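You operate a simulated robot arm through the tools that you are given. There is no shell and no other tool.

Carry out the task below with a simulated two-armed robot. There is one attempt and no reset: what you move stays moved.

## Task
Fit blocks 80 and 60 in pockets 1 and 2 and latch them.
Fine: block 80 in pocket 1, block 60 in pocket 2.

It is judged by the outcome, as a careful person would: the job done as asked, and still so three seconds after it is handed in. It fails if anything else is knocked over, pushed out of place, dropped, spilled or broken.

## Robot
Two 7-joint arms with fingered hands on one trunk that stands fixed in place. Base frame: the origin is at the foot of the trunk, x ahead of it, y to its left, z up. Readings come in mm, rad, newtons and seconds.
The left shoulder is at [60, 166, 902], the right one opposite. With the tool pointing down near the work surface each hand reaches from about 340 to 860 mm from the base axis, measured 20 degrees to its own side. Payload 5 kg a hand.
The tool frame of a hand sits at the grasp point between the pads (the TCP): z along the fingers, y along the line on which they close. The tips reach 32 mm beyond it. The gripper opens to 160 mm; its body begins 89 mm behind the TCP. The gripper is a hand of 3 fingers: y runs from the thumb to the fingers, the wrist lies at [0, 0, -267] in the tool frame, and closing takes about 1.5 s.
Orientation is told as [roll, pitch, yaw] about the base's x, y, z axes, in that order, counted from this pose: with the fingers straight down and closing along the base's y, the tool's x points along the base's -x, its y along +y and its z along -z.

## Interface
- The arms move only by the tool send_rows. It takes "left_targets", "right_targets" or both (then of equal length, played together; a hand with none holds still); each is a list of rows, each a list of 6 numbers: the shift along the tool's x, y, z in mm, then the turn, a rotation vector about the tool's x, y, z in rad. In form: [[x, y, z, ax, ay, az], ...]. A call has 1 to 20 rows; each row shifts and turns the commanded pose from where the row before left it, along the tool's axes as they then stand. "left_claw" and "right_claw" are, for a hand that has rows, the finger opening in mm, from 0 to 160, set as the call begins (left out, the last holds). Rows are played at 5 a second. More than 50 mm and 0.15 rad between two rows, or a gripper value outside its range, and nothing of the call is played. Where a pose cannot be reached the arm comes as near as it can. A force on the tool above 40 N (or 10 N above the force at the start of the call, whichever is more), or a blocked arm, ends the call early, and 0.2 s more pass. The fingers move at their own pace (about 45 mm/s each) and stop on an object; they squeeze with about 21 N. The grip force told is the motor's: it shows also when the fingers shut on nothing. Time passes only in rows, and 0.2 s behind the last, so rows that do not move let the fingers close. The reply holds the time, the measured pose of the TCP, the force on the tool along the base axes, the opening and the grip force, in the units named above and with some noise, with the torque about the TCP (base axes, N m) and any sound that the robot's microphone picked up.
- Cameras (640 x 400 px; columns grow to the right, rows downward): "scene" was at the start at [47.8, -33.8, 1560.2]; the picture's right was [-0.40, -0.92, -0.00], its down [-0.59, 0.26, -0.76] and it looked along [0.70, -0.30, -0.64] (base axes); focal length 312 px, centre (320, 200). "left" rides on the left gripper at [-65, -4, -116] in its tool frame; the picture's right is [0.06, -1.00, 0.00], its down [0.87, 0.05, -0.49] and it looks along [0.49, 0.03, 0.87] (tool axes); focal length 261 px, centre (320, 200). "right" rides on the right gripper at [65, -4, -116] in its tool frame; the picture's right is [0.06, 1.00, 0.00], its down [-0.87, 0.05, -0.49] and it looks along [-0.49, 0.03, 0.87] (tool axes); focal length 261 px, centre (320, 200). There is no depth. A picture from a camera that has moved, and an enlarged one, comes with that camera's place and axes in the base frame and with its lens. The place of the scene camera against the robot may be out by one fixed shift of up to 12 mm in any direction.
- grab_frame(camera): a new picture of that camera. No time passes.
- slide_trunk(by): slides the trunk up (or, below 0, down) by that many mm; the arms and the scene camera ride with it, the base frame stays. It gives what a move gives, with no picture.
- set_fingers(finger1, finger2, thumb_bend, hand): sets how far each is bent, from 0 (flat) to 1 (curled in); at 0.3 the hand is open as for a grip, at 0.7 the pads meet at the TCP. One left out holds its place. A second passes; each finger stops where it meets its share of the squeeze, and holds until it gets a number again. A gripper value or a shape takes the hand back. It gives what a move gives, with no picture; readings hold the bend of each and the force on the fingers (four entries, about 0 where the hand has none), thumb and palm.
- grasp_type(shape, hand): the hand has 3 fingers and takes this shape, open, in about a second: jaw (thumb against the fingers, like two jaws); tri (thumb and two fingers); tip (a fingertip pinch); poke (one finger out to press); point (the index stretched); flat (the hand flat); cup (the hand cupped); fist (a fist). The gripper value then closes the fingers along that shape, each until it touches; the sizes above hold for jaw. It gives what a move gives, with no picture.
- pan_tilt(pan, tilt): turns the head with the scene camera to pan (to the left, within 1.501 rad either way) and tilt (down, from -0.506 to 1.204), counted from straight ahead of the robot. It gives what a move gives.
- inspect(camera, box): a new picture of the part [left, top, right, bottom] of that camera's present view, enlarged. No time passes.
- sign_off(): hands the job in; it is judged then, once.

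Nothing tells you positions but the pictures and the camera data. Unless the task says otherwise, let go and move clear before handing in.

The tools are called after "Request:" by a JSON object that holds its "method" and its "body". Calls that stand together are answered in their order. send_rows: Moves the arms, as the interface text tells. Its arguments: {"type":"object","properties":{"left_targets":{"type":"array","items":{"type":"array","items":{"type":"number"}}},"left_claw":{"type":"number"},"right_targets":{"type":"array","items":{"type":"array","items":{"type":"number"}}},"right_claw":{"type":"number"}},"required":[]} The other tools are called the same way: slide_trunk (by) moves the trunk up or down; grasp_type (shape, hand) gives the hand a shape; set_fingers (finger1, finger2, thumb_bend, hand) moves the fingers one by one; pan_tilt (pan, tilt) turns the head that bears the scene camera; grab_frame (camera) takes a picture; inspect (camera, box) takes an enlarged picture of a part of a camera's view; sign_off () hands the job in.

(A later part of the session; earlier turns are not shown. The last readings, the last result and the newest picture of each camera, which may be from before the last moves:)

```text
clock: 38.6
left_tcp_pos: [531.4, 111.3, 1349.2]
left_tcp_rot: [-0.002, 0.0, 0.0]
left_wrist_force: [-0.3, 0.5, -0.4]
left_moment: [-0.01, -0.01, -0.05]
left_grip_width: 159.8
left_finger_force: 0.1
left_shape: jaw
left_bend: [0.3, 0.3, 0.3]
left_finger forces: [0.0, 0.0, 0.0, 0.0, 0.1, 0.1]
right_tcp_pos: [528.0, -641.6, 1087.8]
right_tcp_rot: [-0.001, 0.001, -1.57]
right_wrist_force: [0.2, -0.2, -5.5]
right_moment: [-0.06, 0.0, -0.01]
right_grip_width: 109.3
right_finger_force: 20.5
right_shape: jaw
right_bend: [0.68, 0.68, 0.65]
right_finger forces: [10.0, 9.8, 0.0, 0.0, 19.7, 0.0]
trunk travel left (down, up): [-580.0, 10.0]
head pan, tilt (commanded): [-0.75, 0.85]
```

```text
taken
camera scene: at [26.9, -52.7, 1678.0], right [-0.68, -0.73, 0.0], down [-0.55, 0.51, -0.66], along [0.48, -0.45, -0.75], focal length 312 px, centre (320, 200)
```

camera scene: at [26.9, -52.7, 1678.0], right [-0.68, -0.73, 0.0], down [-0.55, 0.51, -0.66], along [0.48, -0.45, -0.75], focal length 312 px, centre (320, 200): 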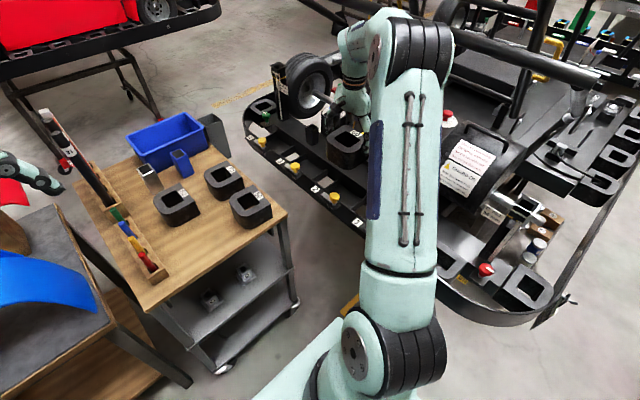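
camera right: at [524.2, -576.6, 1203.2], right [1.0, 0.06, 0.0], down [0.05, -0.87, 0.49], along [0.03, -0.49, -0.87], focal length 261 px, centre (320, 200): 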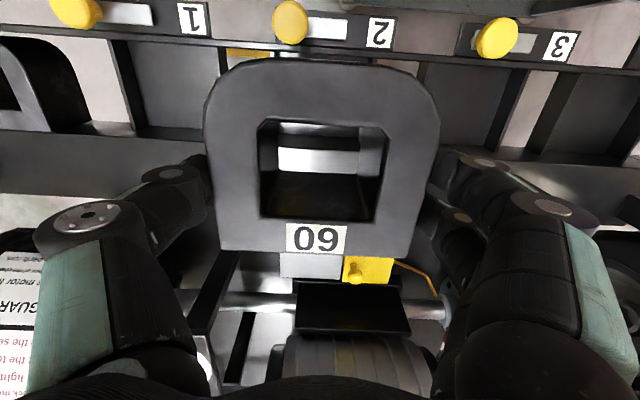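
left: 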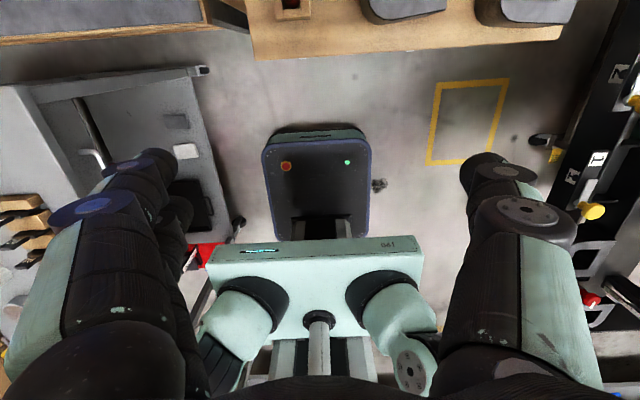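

Request:
{"method": "send_rows", "body": {"right_targets": [[-2.5, 1.5, 40, 0, 0, 0], [0, 0, 40, 0, 0, 0], [0, 0, 40, 0, 0, 0], [0, 0, 0, 0, 0, 0]]}}

Request:
{"method": "grab_frame", "body": {"camera": "right"}}

Request:
{"method": "inspect", "body": {"camera": "scene", "box": [300, 100, 400, 220]}}

```text
clock: 39.6
left_tcp_pos: [532.8, 110.2, 1350.6]
left_tcp_rot: [-0.002, 0.0, 0.002]
left_wrist_force: [-0.4, 0.2, -0.6]
left_moment: [0.0, -0.04, 0.0]
left_grip_width: 160.0
left_finger_force: 0.1
left_shape: jaw
left_bend: [0.3, 0.3, 0.3]
left_finger forces: [0.1, 0.0, 0.0, 0.0, 0.0, 0.1]
right_tcp_pos: [532.1, -644.9, 965.6]
right_tcp_rot: [0.0, 0.0, -1.572]
right_wrist_force: [-0.6, 1.1, -4.5]
right_moment: [-0.05, 0.02, 0.0]
right_grip_width: 109.2
right_finger_force: 21.7
right_shape: jaw
right_bend: [0.68, 0.68, 0.65]
right_finger forces: [9.9, 9.9, 0.0, 0.1, 19.8, 0.0]
trunk travel left (down, up): [-580.0, 10.0]
head pan, tilt (commanded): [-0.75, 0.85]
```

```text
taken
camera right: at [527.9, -580.8, 1080.1], right [1.0, 0.06, 0.0], down [0.05, -0.87, 0.49], along [0.03, -0.49, -0.87], focal length 261 px, centre (320, 200)
```

right: 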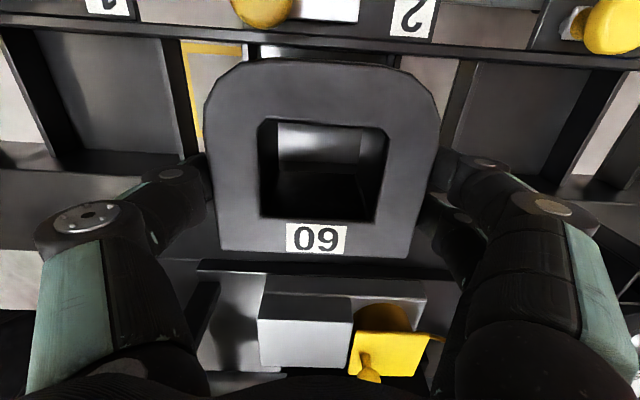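

```text
3.33 times, centred on (350, 160) of scene
camera zoom: at [26.6, -52.9, 1678.0], right [-0.68, -0.73, 0.0], down [-0.55, 0.51, -0.66], along [0.48, -0.45, -0.75], focal length 1040 px, centre (220, 333)
```

zoom: 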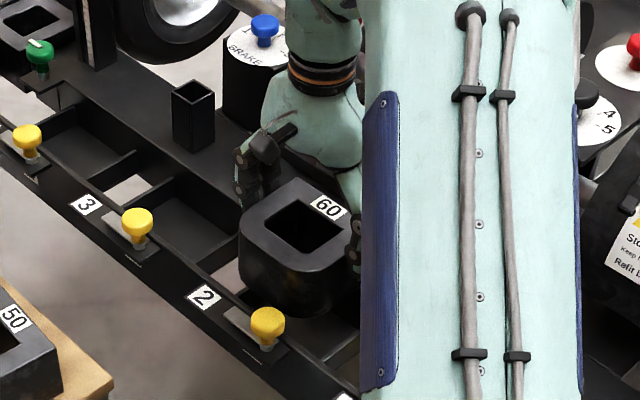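

Request:
{"method": "inspect", "body": {"camera": "right", "box": [150, 0, 300, 110]}}

Request:
{"method": "inspect", "body": {"camera": "right", "box": [370, 20, 520, 180]}}

Request:
{"method": "inspect", "body": {"camera": "scene", "box": [340, 150, 380, 210]}}

```text
3.64 times, centred on (225, 55) of right
camera zoom: at [527.9, -580.8, 1080.1], right [1.0, 0.06, 0.0], down [0.05, -0.87, 0.49], along [0.03, -0.49, -0.87], focal length 948 px, centre (666, 727)
```

zoom: 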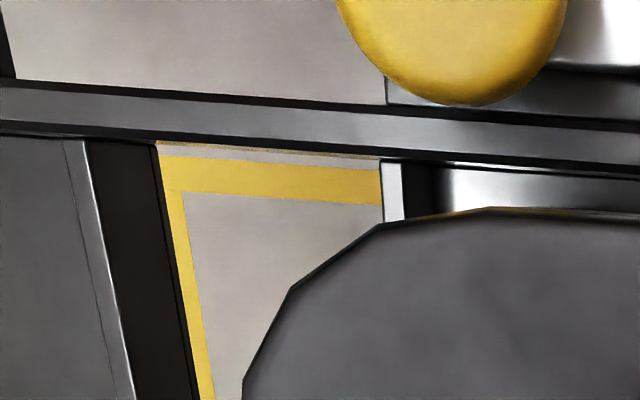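

```text
2.50 times, centred on (445, 100) of right
camera zoom: at [527.9, -580.8, 1080.1], right [1.0, 0.06, 0.0], down [0.05, -0.87, 0.49], along [0.03, -0.49, -0.87], focal length 652 px, centre (8, 450)
```

zoom: 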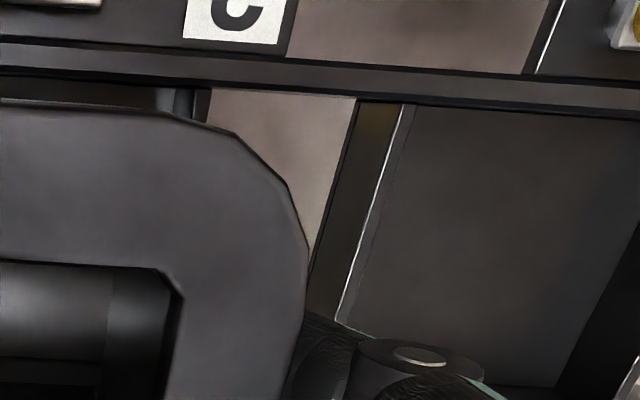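

```text
6.67 times, centred on (360, 180) of scene
camera zoom: at [26.6, -52.9, 1678.0], right [-0.68, -0.73, 0.0], down [-0.55, 0.51, -0.66], along [0.48, -0.45, -0.75], focal length 2080 px, centre (53, 333)
```

zoom: 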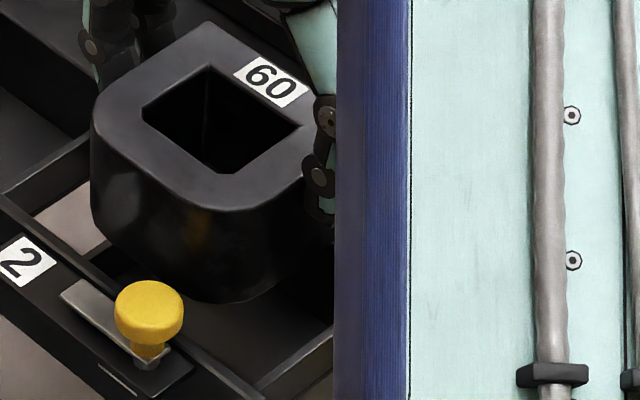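

Block 60 is just above the pocket; I shift it ~3 mm to centre it and lower to just above the ribs.

Request:
{"method": "send_rows", "body": {"right_targets": [[2.5, -3, 0, 0, 0, 0], [0, 0, 15, 0, 0, 0], [0, 0, 15, 0, 0, 0], [0, 0, 15, 0, 0, 0], [0, 0, 0, 0, 0, 0]]}}

Request:
{"method": "grab_frame", "body": {"camera": "right"}}

Request:
{"method": "inspect", "body": {"camera": "scene", "box": [320, 150, 380, 220]}}

```text
clock: 40.8
left_tcp_pos: [532.9, 110.3, 1351.3]
left_tcp_rot: [0.001, 0.0, 0.0]
left_wrist_force: [-1.5, 0.3, -0.2]
left_moment: [-0.01, 0.02, 0.01]
left_grip_width: 160.0
left_finger_force: 0.0
left_shape: jaw
left_bend: [0.3, 0.3, 0.3]
left_finger forces: [0.0, 0.0, 0.0, 0.1, 0.1, 0.1]
right_tcp_pos: [528.0, -644.7, 920.7]
right_tcp_rot: [0.0, 0.0, -1.571]
right_wrist_force: [0.4, -0.4, -4.2]
right_moment: [-0.05, 0.01, -0.02]
right_grip_width: 109.0
right_finger_force: 21.1
right_shape: jaw
right_bend: [0.68, 0.68, 0.65]
right_finger forces: [9.8, 9.8, 0.0, 0.0, 19.8, 0.0]
trunk travel left (down, up): [-580.0, 10.0]
head pan, tilt (commanded): [-0.75, 0.85]
```

```text
taken
camera right: at [524.5, -579.6, 1036.3], right [1.0, 0.06, 0.0], down [0.05, -0.87, 0.49], along [0.03, -0.49, -0.87], focal length 261 px, centre (320, 200)
```

right: 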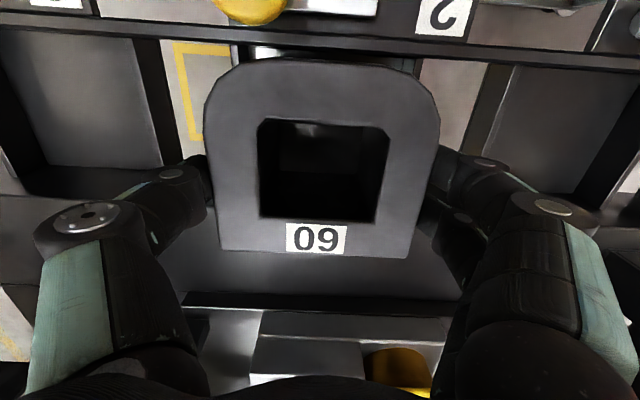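

```text
5.71 times, centred on (350, 185) of scene
camera zoom: at [27.1, -53.4, 1678.0], right [-0.68, -0.73, 0.0], down [-0.55, 0.51, -0.66], along [0.48, -0.45, -0.75], focal length 1782 px, centre (149, 286)
```

zoom: 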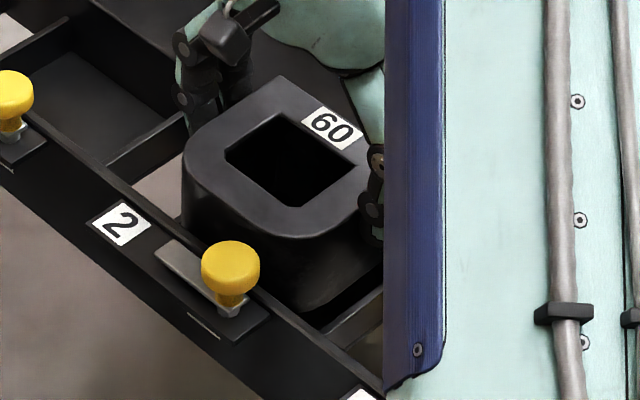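

Request:
{"method": "inspect", "body": {"camera": "right", "box": [190, 20, 290, 100]}}

Request:
{"method": "inspect", "body": {"camera": "right", "box": [370, 20, 500, 120]}}

```text
5.00 times, centred on (240, 60) of right
camera zoom: at [524.5, -579.6, 1036.3], right [1.0, 0.06, 0.0], down [0.05, -0.87, 0.49], along [0.03, -0.49, -0.87], focal length 1303 px, centre (720, 900)
```

zoom: 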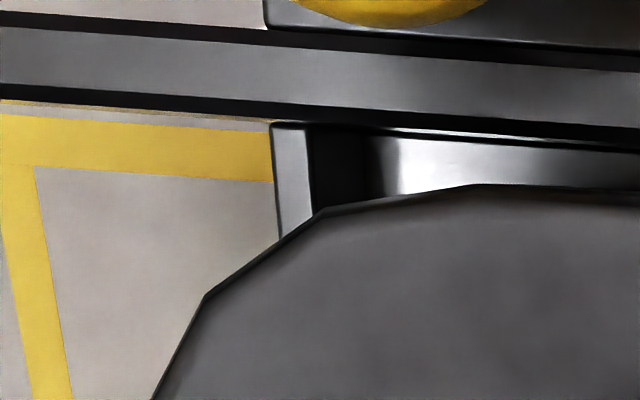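

```text
4.00 times, centred on (435, 70) of right
camera zoom: at [524.5, -579.6, 1036.3], right [1.0, 0.06, 0.0], down [0.05, -0.87, 0.49], along [0.03, -0.49, -0.87], focal length 1043 px, centre (-140, 720)
```

zoom: 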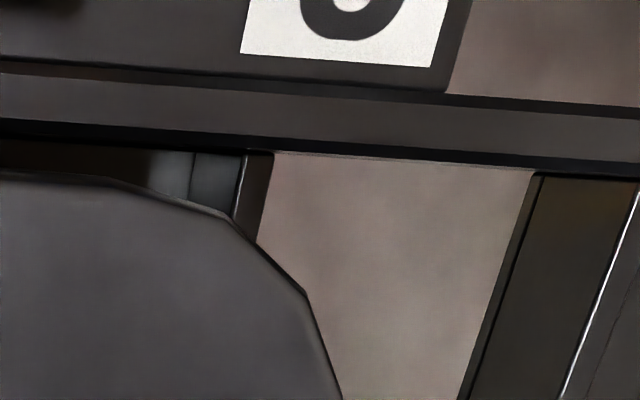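

Rib tops now measured at x 464–469 and 591–596, so pocket centre x≈530. Shifting +3 mm and lowering into the pocket slowly.

Request:
{"method": "send_rows", "body": {"right_targets": [[1, 3, 0, 0, 0, 0], [0, 0, 10, 0, 0, 0], [0, 0, 10, 0, 0, 0], [0, 0, 8, 0, 0, 0], [0, 0, 0, 0, 0, 0]]}}

Request:
{"method": "grab_frame", "body": {"camera": "right"}}

Request:
{"method": "inspect", "body": {"camera": "scene", "box": [320, 150, 380, 220]}}

```text
clock: 42.0
left_tcp_pos: [532.1, 110.6, 1349.6]
left_tcp_rot: [0.0, -0.001, 0.0]
left_wrist_force: [0.3, 0.1, -0.8]
left_moment: [-0.02, -0.02, 0.0]
left_grip_width: 159.9
left_finger_force: 0.1
left_shape: jaw
left_bend: [0.3, 0.3, 0.3]
left_finger forces: [0.0, 0.0, 0.1, 0.0, 0.0, 0.0]
right_tcp_pos: [533.3, -642.2, 892.6]
right_tcp_rot: [-0.001, 0.002, -1.569]
right_wrist_force: [-0.2, -0.1, -4.1]
right_moment: [-0.04, -0.01, -0.02]
right_grip_width: 108.9
right_finger_force: 21.4
right_shape: jaw
right_bend: [0.68, 0.68, 0.65]
right_finger forces: [9.9, 9.9, 0.1, 0.0, 19.7, 0.1]
trunk travel left (down, up): [-580.0, 10.0]
head pan, tilt (commanded): [-0.75, 0.85]
```

```text
taken
camera right: at [528.4, -577.8, 1007.9], right [1.0, 0.06, 0.0], down [0.05, -0.87, 0.49], along [0.03, -0.49, -0.87], focal length 261 px, centre (320, 200)
```

right: 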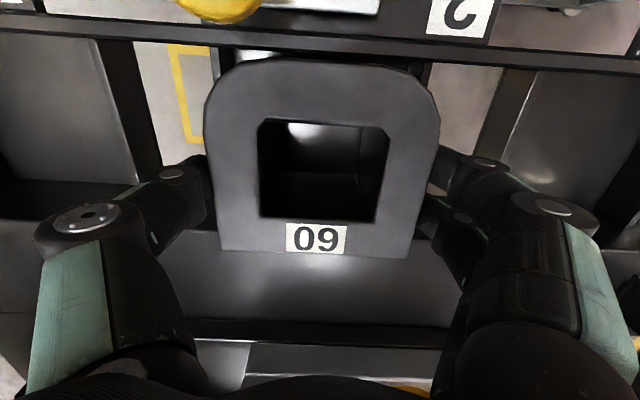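

```text
5.71 times, centred on (350, 185) of scene
camera zoom: at [27.3, -53.6, 1677.9], right [-0.68, -0.73, 0.0], down [-0.55, 0.51, -0.66], along [0.48, -0.45, -0.75], focal length 1782 px, centre (149, 286)
```

zoom: 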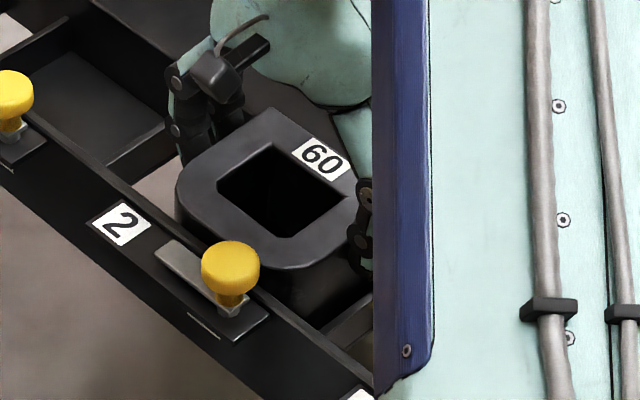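

It entered between the ribs without contact. Continuing down in small steps until it seats.

Request:
{"method": "send_rows", "body": {"right_targets": [[0, -1, 5, 0, 0, 0], [0, 0, 5, 0, 0, 0], [0, 0, 4, 0, 0, 0], [0, 0, 0, 0, 0, 0]]}}

Request:
{"method": "grab_frame", "body": {"camera": "right"}}

Request:
{"method": "inspect", "body": {"camera": "scene", "box": [320, 150, 380, 220]}}

```text
clock: 43.0
left_tcp_pos: [532.7, 110.5, 1349.6]
left_tcp_rot: [0.001, 0.003, 0.0]
left_wrist_force: [0.5, 0.0, 0.3]
left_moment: [-0.04, -0.01, 0.01]
left_grip_width: 160.0
left_finger_force: 0.0
left_shape: jaw
left_bend: [0.3, 0.3, 0.3]
left_finger forces: [0.0, 0.1, 0.0, 0.0, 0.1, 0.0]
right_tcp_pos: [530.8, -643.2, 878.7]
right_tcp_rot: [0.001, 0.0, -1.572]
right_wrist_force: [1.0, -0.8, -3.3]
right_moment: [-0.05, 0.02, 0.01]
right_grip_width: 109.0
right_finger_force: 21.8
right_shape: jaw
right_bend: [0.68, 0.68, 0.65]
right_finger forces: [9.9, 9.9, 0.1, 0.1, 19.8, 0.1]
trunk travel left (down, up): [-580.0, 10.0]
head pan, tilt (commanded): [-0.75, 0.85]
```

```text
taken
camera right: at [527.6, -578.6, 994.0], right [1.0, 0.06, 0.0], down [0.05, -0.87, 0.49], along [0.03, -0.49, -0.87], focal length 261 px, centre (320, 200)
```

right: 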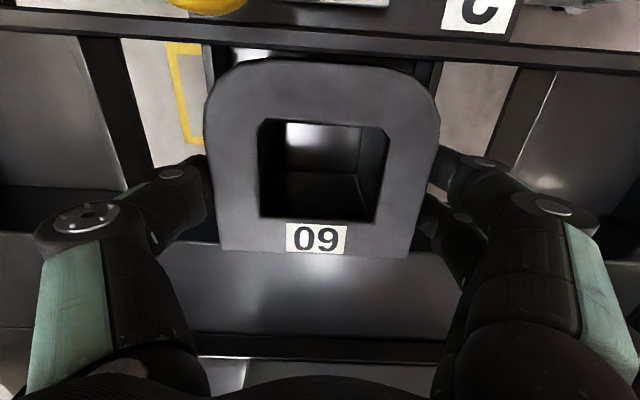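

```text
5.71 times, centred on (350, 185) of scene
camera zoom: at [27.3, -53.7, 1677.9], right [-0.68, -0.73, 0.0], down [-0.55, 0.51, -0.66], along [0.48, -0.45, -0.75], focal length 1782 px, centre (149, 286)
```

zoom: 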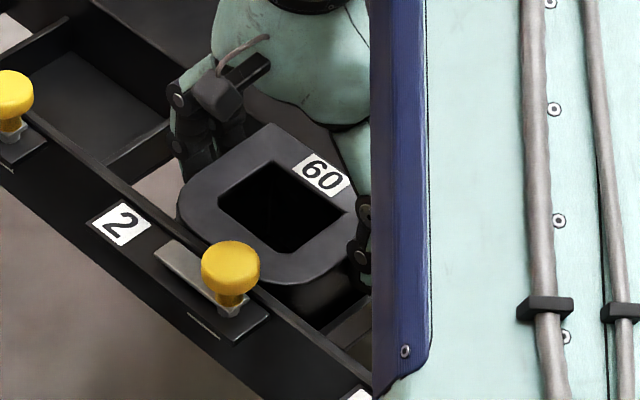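

Request:
{"method": "send_rows", "body": {"right_targets": [[0, 0, 2, 0, 0, 0], [0, 0, 2, 0, 0, 0], [0, 0, 2, 0, 0, 0], [0, 0, 0, 0, 0, 0]]}}

```text
clock: 44.0
left_tcp_pos: [531.3, 111.8, 1350.7]
left_tcp_rot: [-0.002, 0.001, 0.001]
left_wrist_force: [-0.5, 0.4, -0.1]
left_moment: [0.05, 0.02, -0.02]
left_grip_width: 159.9
left_finger_force: 0.2
left_shape: jaw
left_bend: [0.3, 0.3, 0.3]
left_finger forces: [0.0, 0.0, 0.1, 0.0, 0.0, 0.0]
right_tcp_pos: [530.4, -642.8, 875.0]
right_tcp_rot: [0.002, -0.004, -1.572]
right_wrist_force: [-0.1, 0.9, 16.1]
right_moment: [0.0, 0.19, 0.01]
right_grip_width: 109.0
right_finger_force: 21.2
right_shape: jaw
right_bend: [0.68, 0.68, 0.65]
right_finger forces: [10.6, 10.9, 0.1, 0.1, 21.2, 0.1]
trunk travel left (down, up): [-580.0, 10.0]
head pan, tilt (commanded): [-0.75, 0.85]
```

Contact at TCP z≈875 – as predicted for the block on the pocket floor. Relax slightly, release and back off upward.

Request:
{"method": "send_rows", "body": {"right_targets": [[0, 0, -1.5, 0, 0, 0], [0, 0, 0, 0, 0, 0], [0, 0, 0, 0, 0, 0]]}}

Request:
{"method": "send_rows", "body": {"right_targets": [[0, 0, 0, 0, 0, 0], [0, 0, 0, 0, 0, 0], [0, 0, 0, 0, 0, 0], [0, 0, -15, 0, 0, 0], [0, 0, -30, 0, 0, 0], [0, 0, -40, 0, 0, 0]], "right_claw": 130}}

Request:
{"method": "grab_frame", "body": {"camera": "right"}}

Request:
{"method": "inspect", "body": {"camera": "scene", "box": [310, 150, 400, 220]}}

```text
clock: 44.8
left_tcp_pos: [531.0, 113.0, 1349.9]
left_tcp_rot: [0.0, 0.001, -0.001]
left_wrist_force: [0.1, -0.2, 0.1]
left_moment: [0.02, 0.0, 0.0]
left_grip_width: 159.8
left_finger_force: 0.1
left_shape: jaw
left_bend: [0.3, 0.3, 0.3]
left_finger forces: [0.0, 0.1, 0.1, 0.0, 0.1, 0.0]
right_tcp_pos: [529.9, -643.6, 875.8]
right_tcp_rot: [0.002, -0.001, -1.572]
right_wrist_force: [3.4, -1.0, 14.0]
right_moment: [-0.02, -0.07, -0.02]
right_grip_width: 109.1
right_finger_force: 21.0
right_shape: jaw
right_bend: [0.68, 0.68, 0.65]
right_finger forces: [11.0, 11.2, 0.0, 0.0, 19.7, 0.0]
trunk travel left (down, up): [-580.0, 10.0]
head pan, tilt (commanded): [-0.75, 0.85]
```

```text
clock: 46.2
left_tcp_pos: [532.2, 112.7, 1351.4]
left_tcp_rot: [-0.001, 0.001, -0.002]
left_wrist_force: [-0.8, -0.1, 1.2]
left_moment: [-0.03, -0.03, -0.02]
left_grip_width: 160.1
left_finger_force: 0.0
left_shape: jaw
left_bend: [0.3, 0.3, 0.3]
left_finger forces: [0.0, 0.1, 0.1, 0.0, 0.0, 0.0]
right_tcp_pos: [530.2, -642.3, 959.6]
right_tcp_rot: [0.0, -0.003, -1.572]
right_wrist_force: [-0.3, -0.1, 0.8]
right_moment: [-0.02, -0.04, -0.01]
right_grip_width: 129.8
right_finger_force: 0.0
right_shape: jaw
right_bend: [0.58, 0.58, 0.54]
right_finger forces: [0.0, 0.0, 0.1, 0.0, 0.1, 0.0]
trunk travel left (down, up): [-580.0, 10.0]
head pan, tilt (commanded): [-0.75, 0.85]
```

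```text
taken
camera right: at [526.0, -577.4, 1075.0], right [1.0, 0.06, 0.0], down [0.05, -0.87, 0.49], along [0.03, -0.49, -0.87], focal length 261 px, centre (320, 200)
```

right: 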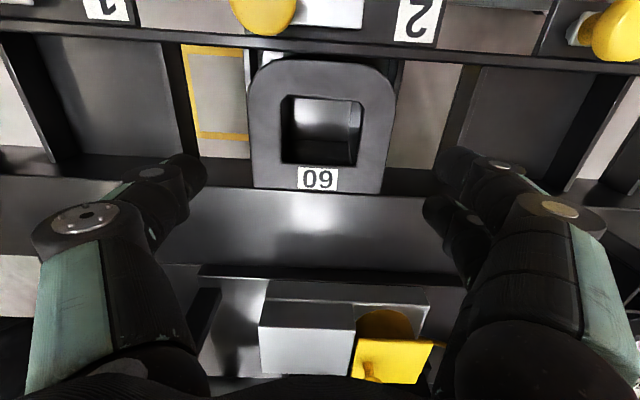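

```text
5.71 times, centred on (355, 185) of scene
camera zoom: at [26.5, -52.7, 1677.9], right [-0.68, -0.73, 0.0], down [-0.55, 0.51, -0.66], along [0.48, -0.45, -0.75], focal length 1782 px, centre (120, 286)
```

zoom: 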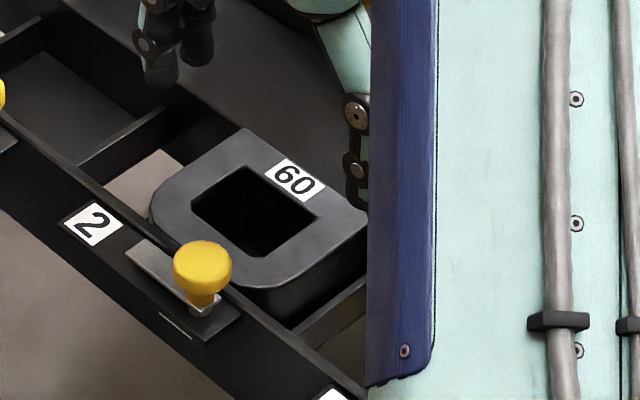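

Block 60 sits in pocket 2. Next I want a side view of latch 2 and the block top, so I move the hand up, out over the outside of the rail, and lower it there.

Request:
{"method": "send_rows", "body": {"right_targets": [[0, 0, -35, 0, 0, 0], [45, 0, 0, 0, 0, 0], [45, 0, 0, 0, 0, 0], [45, 0, 0, 0, 0, 0], [45, 0, 0, 0, 0, 0], [0, 0, 40, 0, 0, 0], [0, 0, 40, 0, 0, 0]]}}

Request:
{"method": "grab_frame", "body": {"camera": "right"}}

Request:
{"method": "inspect", "body": {"camera": "right", "box": [200, 160, 440, 310]}}

```text
clock: 47.8
left_tcp_pos: [532.5, 111.6, 1350.6]
left_tcp_rot: [-0.002, 0.001, 0.002]
left_wrist_force: [0.3, 0.3, 0.1]
left_moment: [-0.01, 0.01, 0.0]
left_grip_width: 160.0
left_finger_force: 0.1
left_shape: jaw
left_bend: [0.3, 0.3, 0.3]
left_finger forces: [0.1, 0.0, 0.0, 0.0, 0.0, 0.1]
right_tcp_pos: [529.8, -461.2, 912.3]
right_tcp_rot: [0.001, -0.003, -1.573]
right_wrist_force: [0.0, -0.6, -0.3]
right_moment: [0.01, 0.01, -0.01]
right_grip_width: 129.8
right_finger_force: 0.0
right_shape: jaw
right_bend: [0.58, 0.58, 0.54]
right_finger forces: [0.1, 0.0, 0.0, 0.0, 0.1, 0.1]
trunk travel left (down, up): [-580.0, 10.0]
head pan, tilt (commanded): [-0.75, 0.85]
```

```text
taken
camera right: at [525.8, -396.6, 1028.2], right [1.0, 0.06, 0.0], down [0.05, -0.87, 0.49], along [0.03, -0.49, -0.87], focal length 261 px, centre (320, 200)
```

right: 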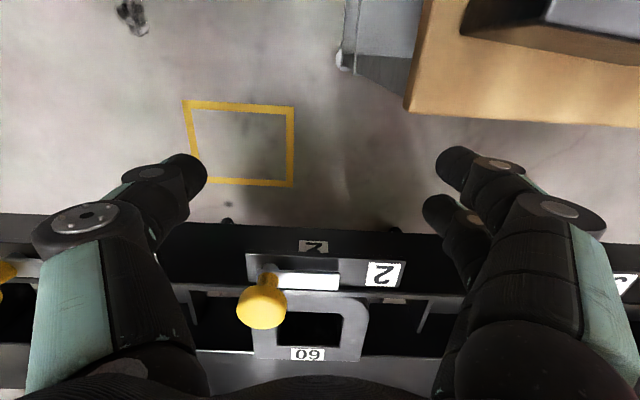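

```text
2.67 times, centred on (320, 235) of right
camera zoom: at [525.8, -396.6, 1028.2], right [1.0, 0.06, 0.0], down [0.05, -0.87, 0.49], along [0.03, -0.49, -0.87], focal length 695 px, centre (320, 107)
```

zoom: 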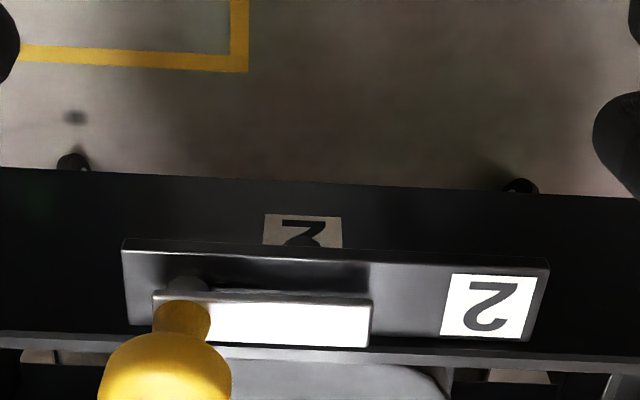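

Request:
{"method": "inspect", "body": {"camera": "right", "box": [225, 245, 405, 370]}}

Request:
{"method": "inspect", "body": {"camera": "right", "box": [230, 250, 350, 330]}}

```text
3.20 times, centred on (315, 308) of right
camera zoom: at [525.8, -396.6, 1028.2], right [1.0, 0.06, 0.0], down [0.05, -0.87, 0.49], along [0.03, -0.49, -0.87], focal length 834 px, centre (336, -144)
```

zoom: 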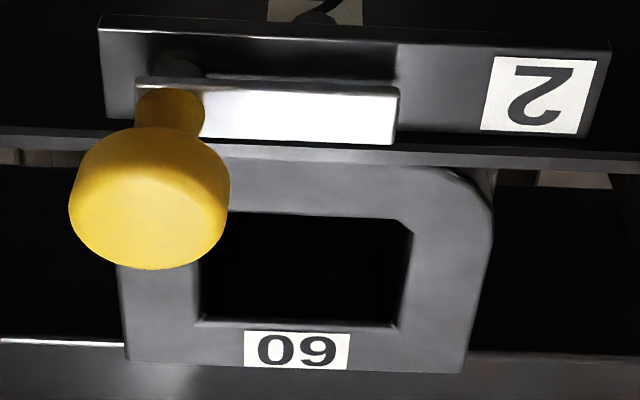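

```text
5.00 times, centred on (290, 290) of right
camera zoom: at [525.8, -396.6, 1028.2], right [1.0, 0.06, 0.0], down [0.05, -0.87, 0.49], along [0.03, -0.49, -0.87], focal length 1303 px, centre (470, -250)
```

zoom: 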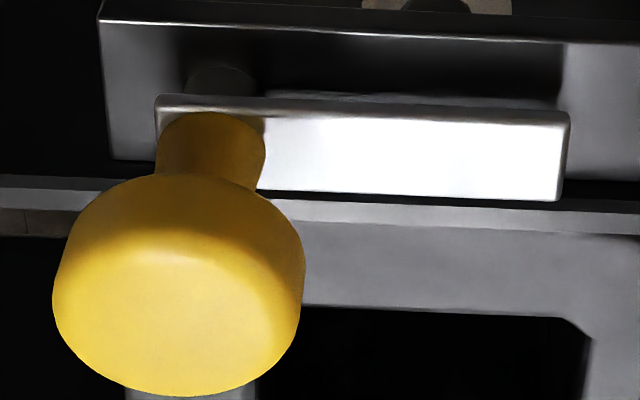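

Geometry of latch 2: knob axis about (494.3,-553.4), cap ≈35 mm wide at z≈897–912, tongue at z≈877–881, and the block top (~869) is below it. I'll rise, turn the hand to yaw 0, and centre over knob 2 with a smaller opening.

Request:
{"method": "send_rows", "body": {"right_targets": [[0, 0, -45, 0, 0, 0], [0, 0, -45, 0, 0, 0], [0, 0, 0, 0, 0, -0.1428], [0, 0, 0, 0, 0, -0.1428], [0, 0, 0, 0, 0, -0.1428], [0, 0, 0, 0, 0, -0.1428], [0, 0, 0, 0, 0, -0.1428], [0, 0, 0, 0, 0, -0.1428], [0, 0, 0, 0, 0, -0.1428], [0, 0, 0, 0, 0, -0.1428], [0, 0, 0, 0, 0, -0.1428], [0, 0, 0, 0, 0, -0.1428], [0, 0, 0, 0, 0, -0.1428], [18, -46, 0, 0, 0, 0], [18, -46, 0, 0, 0, 0], [0, 0, 0, 0, 0, 0]], "right_claw": 80}}

Request:
{"method": "grab_frame", "body": {"camera": "right"}}

Request:
{"method": "grab_frame", "body": {"camera": "scene"}}

```text
clock: 51.2
left_tcp_pos: [531.9, 110.7, 1349.8]
left_tcp_rot: [-0.003, 0.0, 0.0]
left_wrist_force: [-0.4, 0.0, 0.5]
left_moment: [-0.03, 0.05, 0.0]
left_grip_width: 159.7
left_finger_force: 0.1
left_shape: jaw
left_bend: [0.3, 0.3, 0.3]
left_finger forces: [0.0, 0.0, 0.1, 0.0, 0.0, 0.0]
right_tcp_pos: [495.5, -552.3, 1003.4]
right_tcp_rot: [-0.003, 0.001, 0.001]
right_wrist_force: [0.0, -0.5, 0.2]
right_moment: [-0.03, -0.02, 0.01]
right_grip_width: 80.2
right_finger_force: 0.0
right_shape: jaw
right_bend: [0.72, 0.72, 0.7]
right_finger forces: [0.0, 0.0, 0.1, 0.1, 0.0, 0.0]
trunk travel left (down, up): [-580.0, 10.0]
head pan, tilt (commanded): [-0.75, 0.85]
```

```text
taken
camera right: at [430.0, -557.3, 1119.2], right [-0.06, 1.0, 0.0], down [0.87, 0.06, 0.49], along [0.49, 0.03, -0.87], focal length 261 px, centre (320, 200)
```

right: 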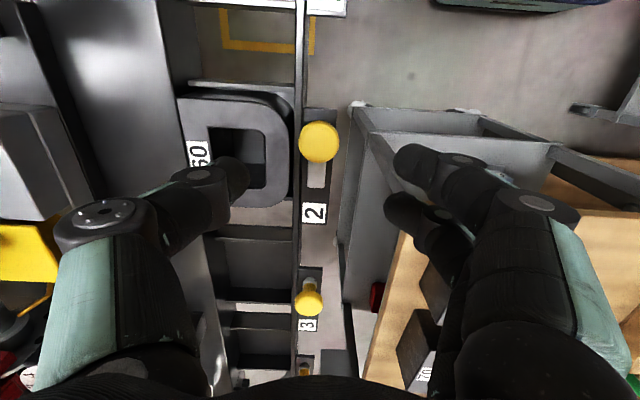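

```text
taken
camera scene: at [27.1, -52.9, 1678.0], right [-0.68, -0.73, 0.0], down [-0.55, 0.51, -0.66], along [0.48, -0.45, -0.75], focal length 312 px, centre (320, 200)
```

scene: 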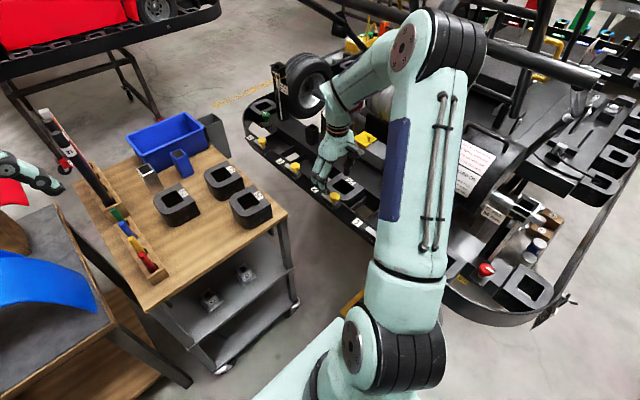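

Knob 2 is centred between the fingers. Descending to just above, then around the knob.

Request:
{"method": "send_rows", "body": {"right_targets": [[0, 0, 25, 0, 0, 0], [0, 0, 25, 0, 0, 0], [0, 0, 0, 0, 0, 0]]}}

Request:
{"method": "grab_frame", "body": {"camera": "right"}}

Request:
{"method": "inspect", "body": {"camera": "scene", "box": [290, 140, 380, 220]}}

```text
clock: 52.0
left_tcp_pos: [532.7, 110.1, 1350.5]
left_tcp_rot: [0.0, -0.001, 0.001]
left_wrist_force: [0.3, -0.3, 0.4]
left_moment: [-0.02, 0.02, 0.0]
left_grip_width: 160.0
left_finger_force: 0.0
left_shape: jaw
left_bend: [0.3, 0.3, 0.3]
left_finger forces: [0.1, 0.0, 0.0, 0.0, 0.1, 0.0]
right_tcp_pos: [495.9, -554.8, 953.0]
right_tcp_rot: [0.001, 0.0, -0.001]
right_wrist_force: [-0.2, -0.3, 0.3]
right_moment: [-0.03, 0.02, 0.0]
right_grip_width: 80.3
right_finger_force: 0.0
right_shape: jaw
right_bend: [0.72, 0.72, 0.7]
right_finger forces: [0.1, 0.1, 0.1, 0.0, 0.0, 0.1]
trunk travel left (down, up): [-580.0, 10.0]
head pan, tilt (commanded): [-0.75, 0.85]
```

```text
taken
camera right: at [430.9, -558.6, 1068.1], right [-0.06, 1.0, 0.0], down [0.87, 0.05, 0.49], along [0.49, 0.03, -0.87], focal length 261 px, centre (320, 200)
```

right: 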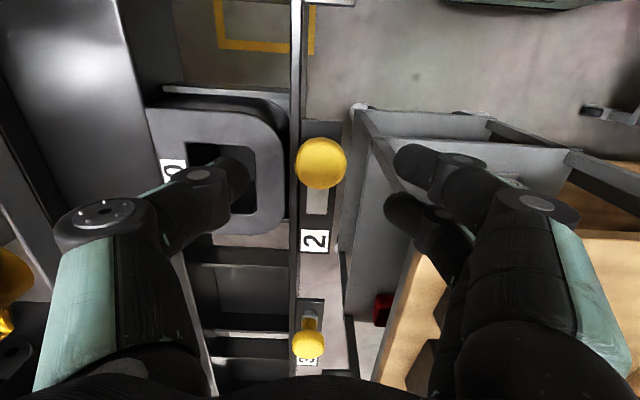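

```text
5.00 times, centred on (335, 180) of scene
camera zoom: at [26.8, -53.0, 1678.0], right [-0.68, -0.73, 0.0], down [-0.55, 0.51, -0.66], along [0.48, -0.45, -0.75], focal length 1560 px, centre (245, 300)
```

zoom: 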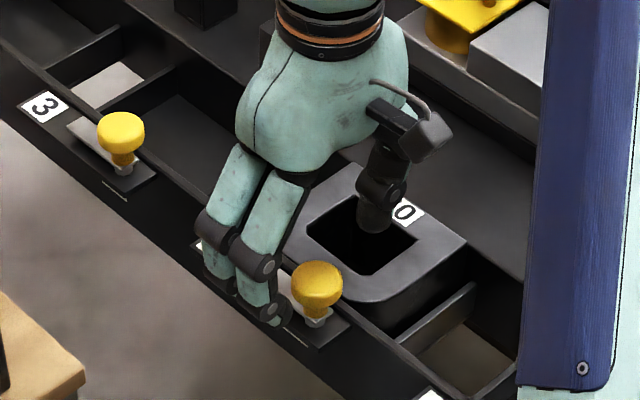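

Request:
{"method": "send_rows", "body": {"right_targets": [[0, 0, 11, 0, 0, 0], [0, 0, 11, 0, 0, 0], [0, 0, 10, 0, 0, 0], [0, 0, 0, 0, 0, 0]]}}

Request:
{"method": "grab_frame", "body": {"camera": "right"}}

Request:
{"method": "inspect", "body": {"camera": "scene", "box": [300, 150, 380, 220]}}

```text
clock: 53.0
left_tcp_pos: [531.9, 110.8, 1350.7]
left_tcp_rot: [-0.001, -0.001, 0.002]
left_wrist_force: [0.3, 0.1, -1.1]
left_moment: [-0.01, 0.0, 0.0]
left_grip_width: 159.7
left_finger_force: 0.1
left_shape: jaw
left_bend: [0.3, 0.3, 0.3]
left_finger forces: [0.0, 0.1, 0.0, 0.1, 0.0, 0.0]
right_tcp_pos: [495.4, -555.2, 921.5]
right_tcp_rot: [-0.001, 0.001, -0.002]
right_wrist_force: [-0.2, 1.4, 0.0]
right_moment: [-0.02, 0.02, -0.01]
right_grip_width: 80.5
right_finger_force: 0.0
right_shape: jaw
right_bend: [0.72, 0.72, 0.7]
right_finger forces: [0.1, 0.0, 0.1, 0.1, 0.0, 0.0]
trunk travel left (down, up): [-580.0, 10.0]
head pan, tilt (commanded): [-0.75, 0.85]
```

```text
taken
camera right: at [430.2, -559.5, 1036.9], right [-0.06, 1.0, 0.0], down [0.87, 0.05, 0.49], along [0.49, 0.03, -0.87], focal length 261 px, centre (320, 200)
```

right: 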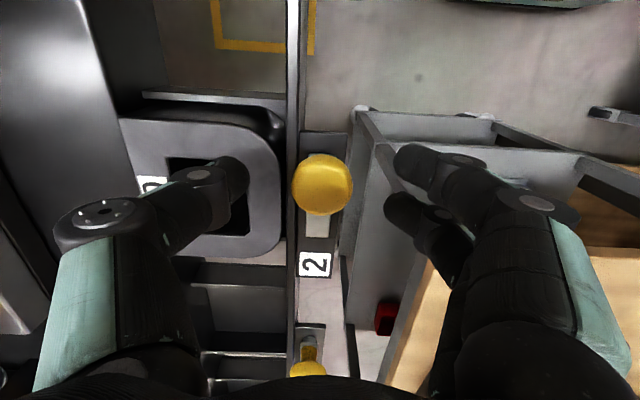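

```text
5.71 times, centred on (340, 185) of scene
camera zoom: at [26.9, -53.2, 1678.0], right [-0.68, -0.73, 0.0], down [-0.55, 0.51, -0.66], along [0.48, -0.45, -0.75], focal length 1782 px, centre (206, 286)
```

zoom: 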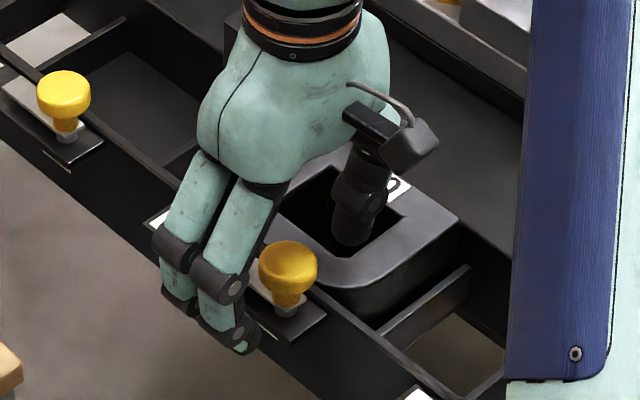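

Request:
{"method": "send_rows", "body": {"right_targets": [[0, 1, 0, 0, 0, 0], [0, 0, 0, 0, 0, 0], [0, 0, 0, 0, 0, 0], [0, 0, 0, 0, 0, 0], [0, 0, 0, 0, 0, 0], [0, 0, 0, 0, 0, 0]], "right_claw": 20}}

Request:
{"method": "grab_frame", "body": {"camera": "right"}}

Request:
{"method": "inspect", "body": {"camera": "scene", "box": [300, 150, 380, 220]}}

```text
clock: 54.4
left_tcp_pos: [533.0, 109.9, 1350.3]
left_tcp_rot: [0.0, 0.0, 0.001]
left_wrist_force: [0.2, 0.3, -0.3]
left_moment: [0.0, 0.01, 0.0]
left_grip_width: 159.8
left_finger_force: 0.1
left_shape: jaw
left_bend: [0.3, 0.3, 0.3]
left_finger forces: [0.0, 0.0, 0.1, 0.0, 0.0, 0.0]
right_tcp_pos: [495.6, -554.6, 921.3]
right_tcp_rot: [0.001, 0.0, 0.0]
right_wrist_force: [0.1, -3.1, -2.0]
right_moment: [-0.08, 0.0, -0.02]
right_grip_width: 23.0
right_finger_force: 21.5
right_shape: jaw
right_bend: [0.72, 0.72, 0.7]
right_finger forces: [8.0, 8.8, 0.1, 0.0, 20.0, 0.0]
trunk travel left (down, up): [-580.0, 10.0]
head pan, tilt (commanded): [-0.75, 0.85]
```

```text
taken
camera right: at [429.4, -558.9, 1037.2], right [-0.06, 1.0, 0.0], down [0.87, 0.05, 0.49], along [0.49, 0.03, -0.87], focal length 261 px, centre (320, 200)
```

right: 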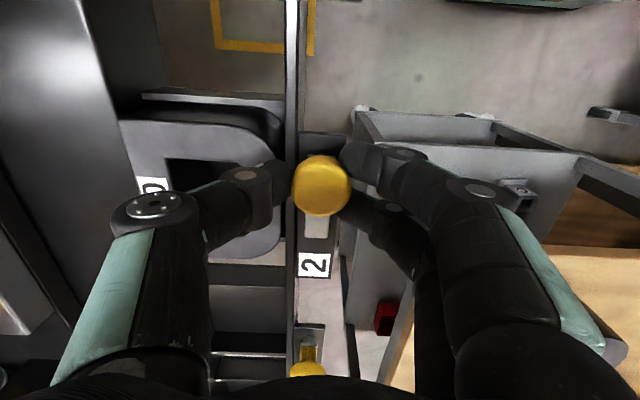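

```text
5.71 times, centred on (340, 185) of scene
camera zoom: at [27.2, -53.8, 1677.9], right [-0.68, -0.73, 0.0], down [-0.55, 0.51, -0.66], along [0.48, -0.45, -0.75], focal length 1782 px, centre (206, 286)
```

zoom: 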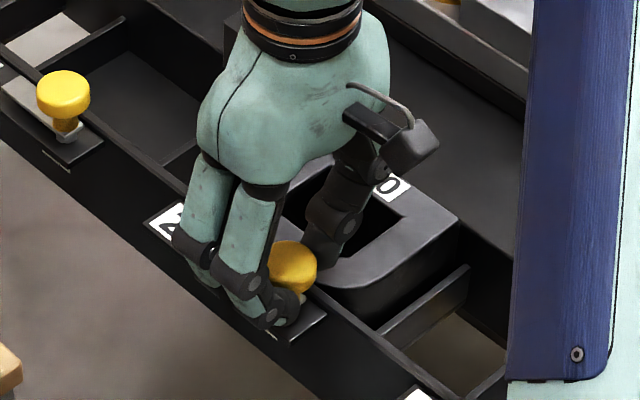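

Knob gripped firmly. Turning clockwise (seen from above) a first part and checking the tongue moves with it.

Request:
{"method": "send_rows", "body": {"right_targets": [[0, 0, 0, 0, 0, 0.1], [0, 0, 0, 0, 0, 0.1], [0, 0, 0, 0, 0, 0.1], [0, 0, 0, 0, 0, 0.1], [0, 0, 0, 0, 0, 0]]}}

Request:
{"method": "grab_frame", "body": {"camera": "right"}}

Request:
{"method": "inspect", "body": {"camera": "scene", "box": [300, 150, 380, 220]}}

```text
clock: 55.6
left_tcp_pos: [531.1, 110.2, 1350.5]
left_tcp_rot: [0.0, 0.001, -0.002]
left_wrist_force: [-0.6, -0.9, -0.3]
left_moment: [-0.01, -0.01, -0.02]
left_grip_width: 160.1
left_finger_force: 0.1
left_shape: jaw
left_bend: [0.3, 0.3, 0.3]
left_finger forces: [0.0, 0.0, 0.1, 0.0, 0.0, 0.0]
right_tcp_pos: [494.6, -554.2, 921.6]
right_tcp_rot: [0.001, 0.001, -0.403]
right_wrist_force: [-3.1, -2.9, -0.7]
right_moment: [-0.08, 0.04, 0.0]
right_grip_width: 22.8
right_finger_force: 20.7
right_shape: jaw
right_bend: [0.72, 0.72, 0.7]
right_finger forces: [8.5, 8.4, 0.0, 0.0, 21.3, 0.1]
trunk travel left (down, up): [-580.0, 10.0]
head pan, tilt (commanded): [-0.75, 0.85]
```

```text
taken
camera right: at [433.0, -532.9, 1037.0], right [0.33, 0.94, 0.0], down [0.82, -0.29, 0.49], along [0.46, -0.16, -0.87], focal length 261 px, centre (320, 200)
```

right: 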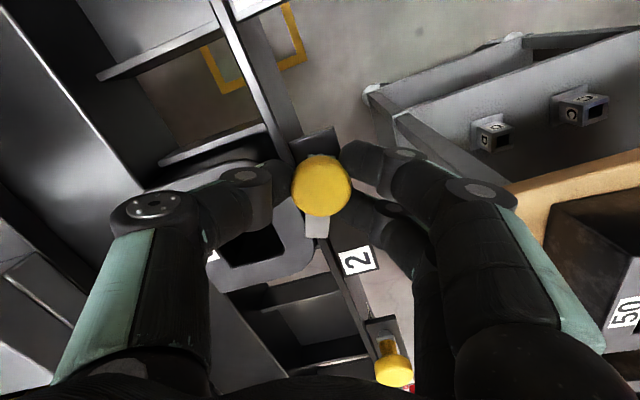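

```text
5.71 times, centred on (340, 185) of scene
camera zoom: at [26.7, -53.7, 1678.0], right [-0.68, -0.73, 0.0], down [-0.55, 0.51, -0.66], along [0.48, -0.45, -0.75], focal length 1782 px, centre (206, 286)
```

zoom: 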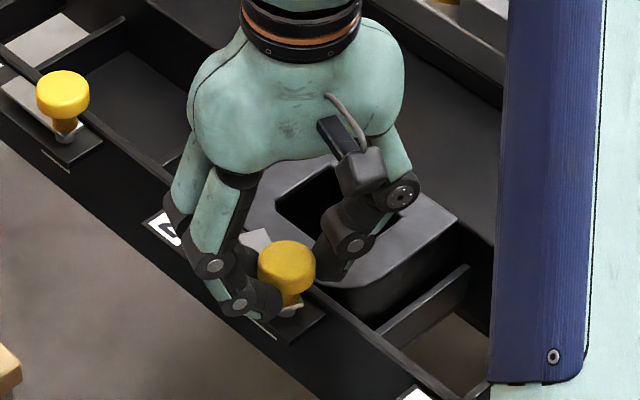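

The tongue turns with the knob. Continuing to the full 90°.

Request:
{"method": "send_rows", "body": {"right_targets": [[0, 0, 0, 0, 0, 0.1], [0, 0, 0, 0, 0, 0.1], [0, 0, 0, 0, 0, 0.1], [0, 0, 0, 0, 0, 0.1], [0, 0, 0, 0, 0, 0.1], [0, 0, 0, 0, 0, 0.1], [0, 0, 0, 0, 0, 0.1], [0, 0, 0, 0, 0, 0.1], [0, 0, 0, 0, 0, 0.1], [0, 0, 0, 0, 0, 0]]}}

Request:
{"method": "grab_frame", "body": {"camera": "right"}}

Request:
{"method": "inspect", "body": {"camera": "scene", "box": [300, 150, 380, 220]}}

```text
clock: 57.8
left_tcp_pos: [534.0, 111.6, 1351.6]
left_tcp_rot: [-0.003, 0.001, 0.001]
left_wrist_force: [-0.6, 0.0, 0.6]
left_moment: [0.02, -0.01, -0.02]
left_grip_width: 160.0
left_finger_force: 0.0
left_shape: jaw
left_bend: [0.3, 0.3, 0.3]
left_finger forces: [0.1, 0.0, 0.1, 0.1, 0.0, 0.0]
right_tcp_pos: [494.7, -553.9, 921.3]
right_tcp_rot: [0.002, 0.002, -1.302]
right_wrist_force: [-2.7, 6.6, -1.7]
right_moment: [0.11, 0.1, -0.04]
right_grip_width: 22.8
right_finger_force: 20.5
right_shape: jaw
right_bend: [0.72, 0.72, 0.7]
right_finger forces: [11.2, 8.3, 0.0, 0.1, 20.7, 0.0]
trunk travel left (down, up): [-580.0, 10.0]
head pan, tilt (commanded): [-0.75, 0.85]
```

```text
taken
camera right: at [473.0, -492.7, 1037.0], right [0.95, 0.33, 0.0], down [0.28, -0.82, 0.49], along [0.16, -0.47, -0.87], focal length 261 px, centre (320, 200)
```

right: 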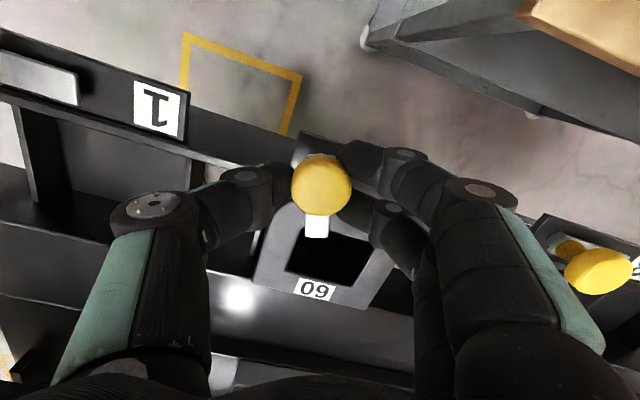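

```text
5.71 times, centred on (340, 185) of scene
camera zoom: at [26.8, -52.8, 1678.0], right [-0.68, -0.73, 0.0], down [-0.55, 0.51, -0.66], along [0.48, -0.45, -0.75], focal length 1782 px, centre (206, 286)
```

zoom: 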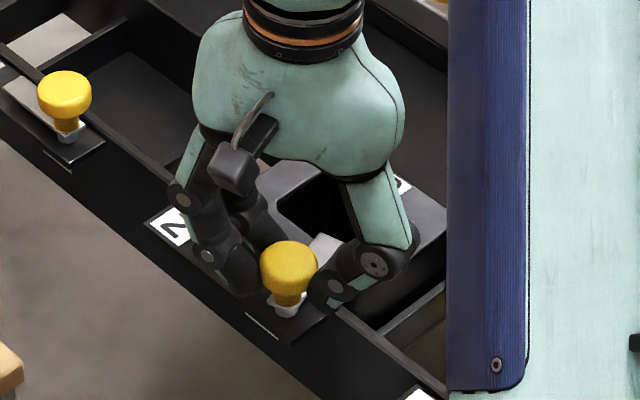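

Request:
{"method": "send_rows", "body": {"right_targets": [[0, 0, 0, 0, 0, 0.09], [0, 0, 0, 0, 0, 0.09], [0, 0, 0, 0, 0, 0.09], [0, 0, 0, 0, 0, 0]]}}

Request:
{"method": "grab_frame", "body": {"camera": "right"}}

Request:
{"method": "inspect", "body": {"camera": "scene", "box": [300, 150, 380, 220]}}

```text
clock: 58.8
left_tcp_pos: [532.4, 111.5, 1351.1]
left_tcp_rot: [-0.002, -0.001, -0.002]
left_wrist_force: [-0.6, 0.0, 0.5]
left_moment: [0.0, 0.01, -0.03]
left_grip_width: 160.2
left_finger_force: 0.0
left_shape: jaw
left_bend: [0.3, 0.3, 0.3]
left_finger forces: [0.1, 0.0, 0.1, 0.0, 0.0, 0.0]
right_tcp_pos: [494.2, -553.9, 922.4]
right_tcp_rot: [0.0, -0.002, -1.572]
right_wrist_force: [-3.0, 5.9, -0.3]
right_moment: [0.1, 0.02, 0.02]
right_grip_width: 23.1
right_finger_force: 21.0
right_shape: jaw
right_bend: [0.72, 0.72, 0.7]
right_finger forces: [11.1, 8.2, 0.0, 0.0, 20.8, 0.1]
trunk travel left (down, up): [-580.0, 10.0]
head pan, tilt (commanded): [-0.75, 0.85]
```

```text
taken
camera right: at [490.3, -489.0, 1036.9], right [1.0, 0.06, 0.0], down [0.05, -0.87, 0.49], along [0.03, -0.49, -0.87], focal length 261 px, centre (320, 200)
```

right: 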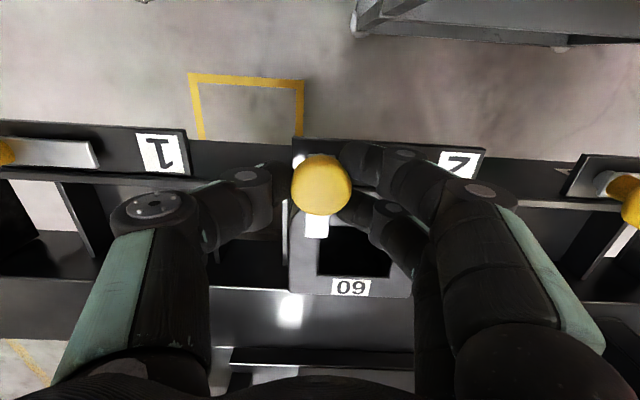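

```text
5.71 times, centred on (340, 185) of scene
camera zoom: at [26.9, -52.6, 1678.0], right [-0.68, -0.73, 0.0], down [-0.55, 0.51, -0.66], along [0.48, -0.45, -0.75], focal length 1782 px, centre (206, 286)
```

zoom: 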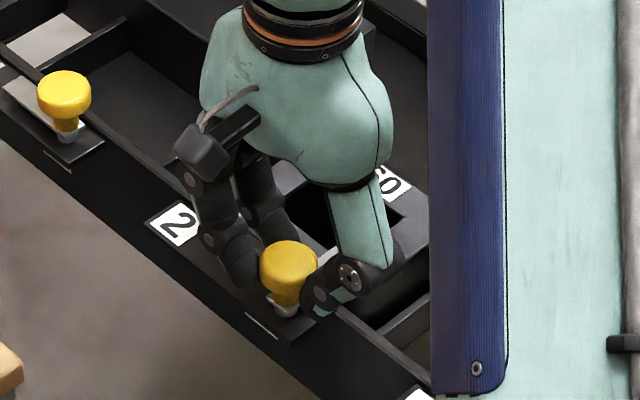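

Latch 2 tongue now points straight over block 60. Releasing and rising to inspect.

Request:
{"method": "send_rows", "body": {"right_targets": [[0, 0, 0, 0, 0, 0], [0, 0, 0, 0, 0, 0], [0, 0, 0, 0, 0, 0], [0, 0, 0, 0, 0, 0], [0, 0, -20, 0, 0, 0], [0, 0, -40, 0, 0, 0], [0, 0, -45, 0, 0, 0], [0, 0, -45, 0, 0, 0]], "right_claw": 90}}

Request:
{"method": "grab_frame", "body": {"camera": "right"}}

Request:
{"method": "inspect", "body": {"camera": "right", "box": [250, 80, 410, 230]}}

```text
clock: 60.6
left_tcp_pos: [531.1, 111.2, 1350.8]
left_tcp_rot: [-0.004, 0.0, -0.001]
left_wrist_force: [0.5, 0.7, -0.4]
left_moment: [0.01, -0.01, 0.0]
left_grip_width: 159.9
left_finger_force: 0.1
left_shape: jaw
left_bend: [0.3, 0.3, 0.3]
left_finger forces: [0.0, 0.0, 0.0, 0.0, 0.0, 0.0]
right_tcp_pos: [495.1, -551.4, 1075.0]
right_tcp_rot: [0.0, -0.001, -1.571]
right_wrist_force: [0.1, -0.5, 0.5]
right_moment: [0.01, 0.01, 0.0]
right_grip_width: 89.6
right_finger_force: 0.1
right_shape: jaw
right_bend: [0.72, 0.72, 0.7]
right_finger forces: [0.0, 0.0, 0.0, 0.1, 0.0, 0.0]
trunk travel left (down, up): [-580.0, 10.0]
head pan, tilt (commanded): [-0.75, 0.85]
```

```text
taken
camera right: at [489.9, -486.8, 1189.6], right [1.0, 0.06, 0.0], down [0.05, -0.87, 0.49], along [0.03, -0.49, -0.87], focal length 261 px, centre (320, 200)
```

right: 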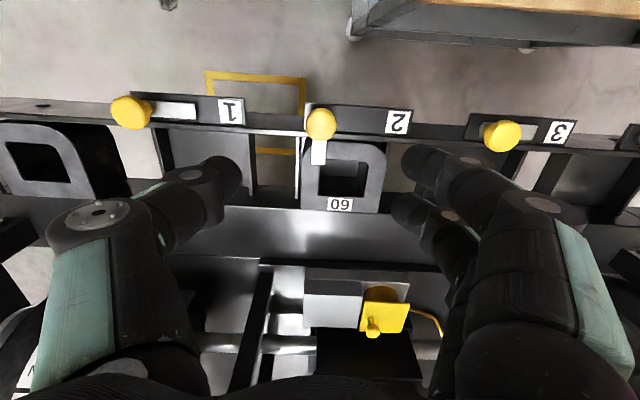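

```text
2.67 times, centred on (330, 155) of right
camera zoom: at [489.9, -486.8, 1189.6], right [1.0, 0.06, 0.0], down [0.05, -0.87, 0.49], along [0.03, -0.49, -0.87], focal length 695 px, centre (293, 320)
```

zoom: 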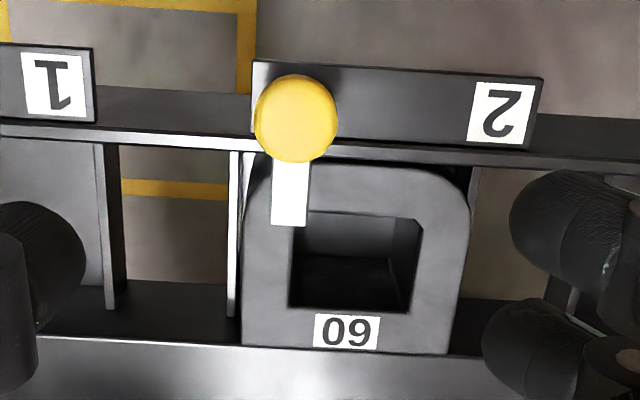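

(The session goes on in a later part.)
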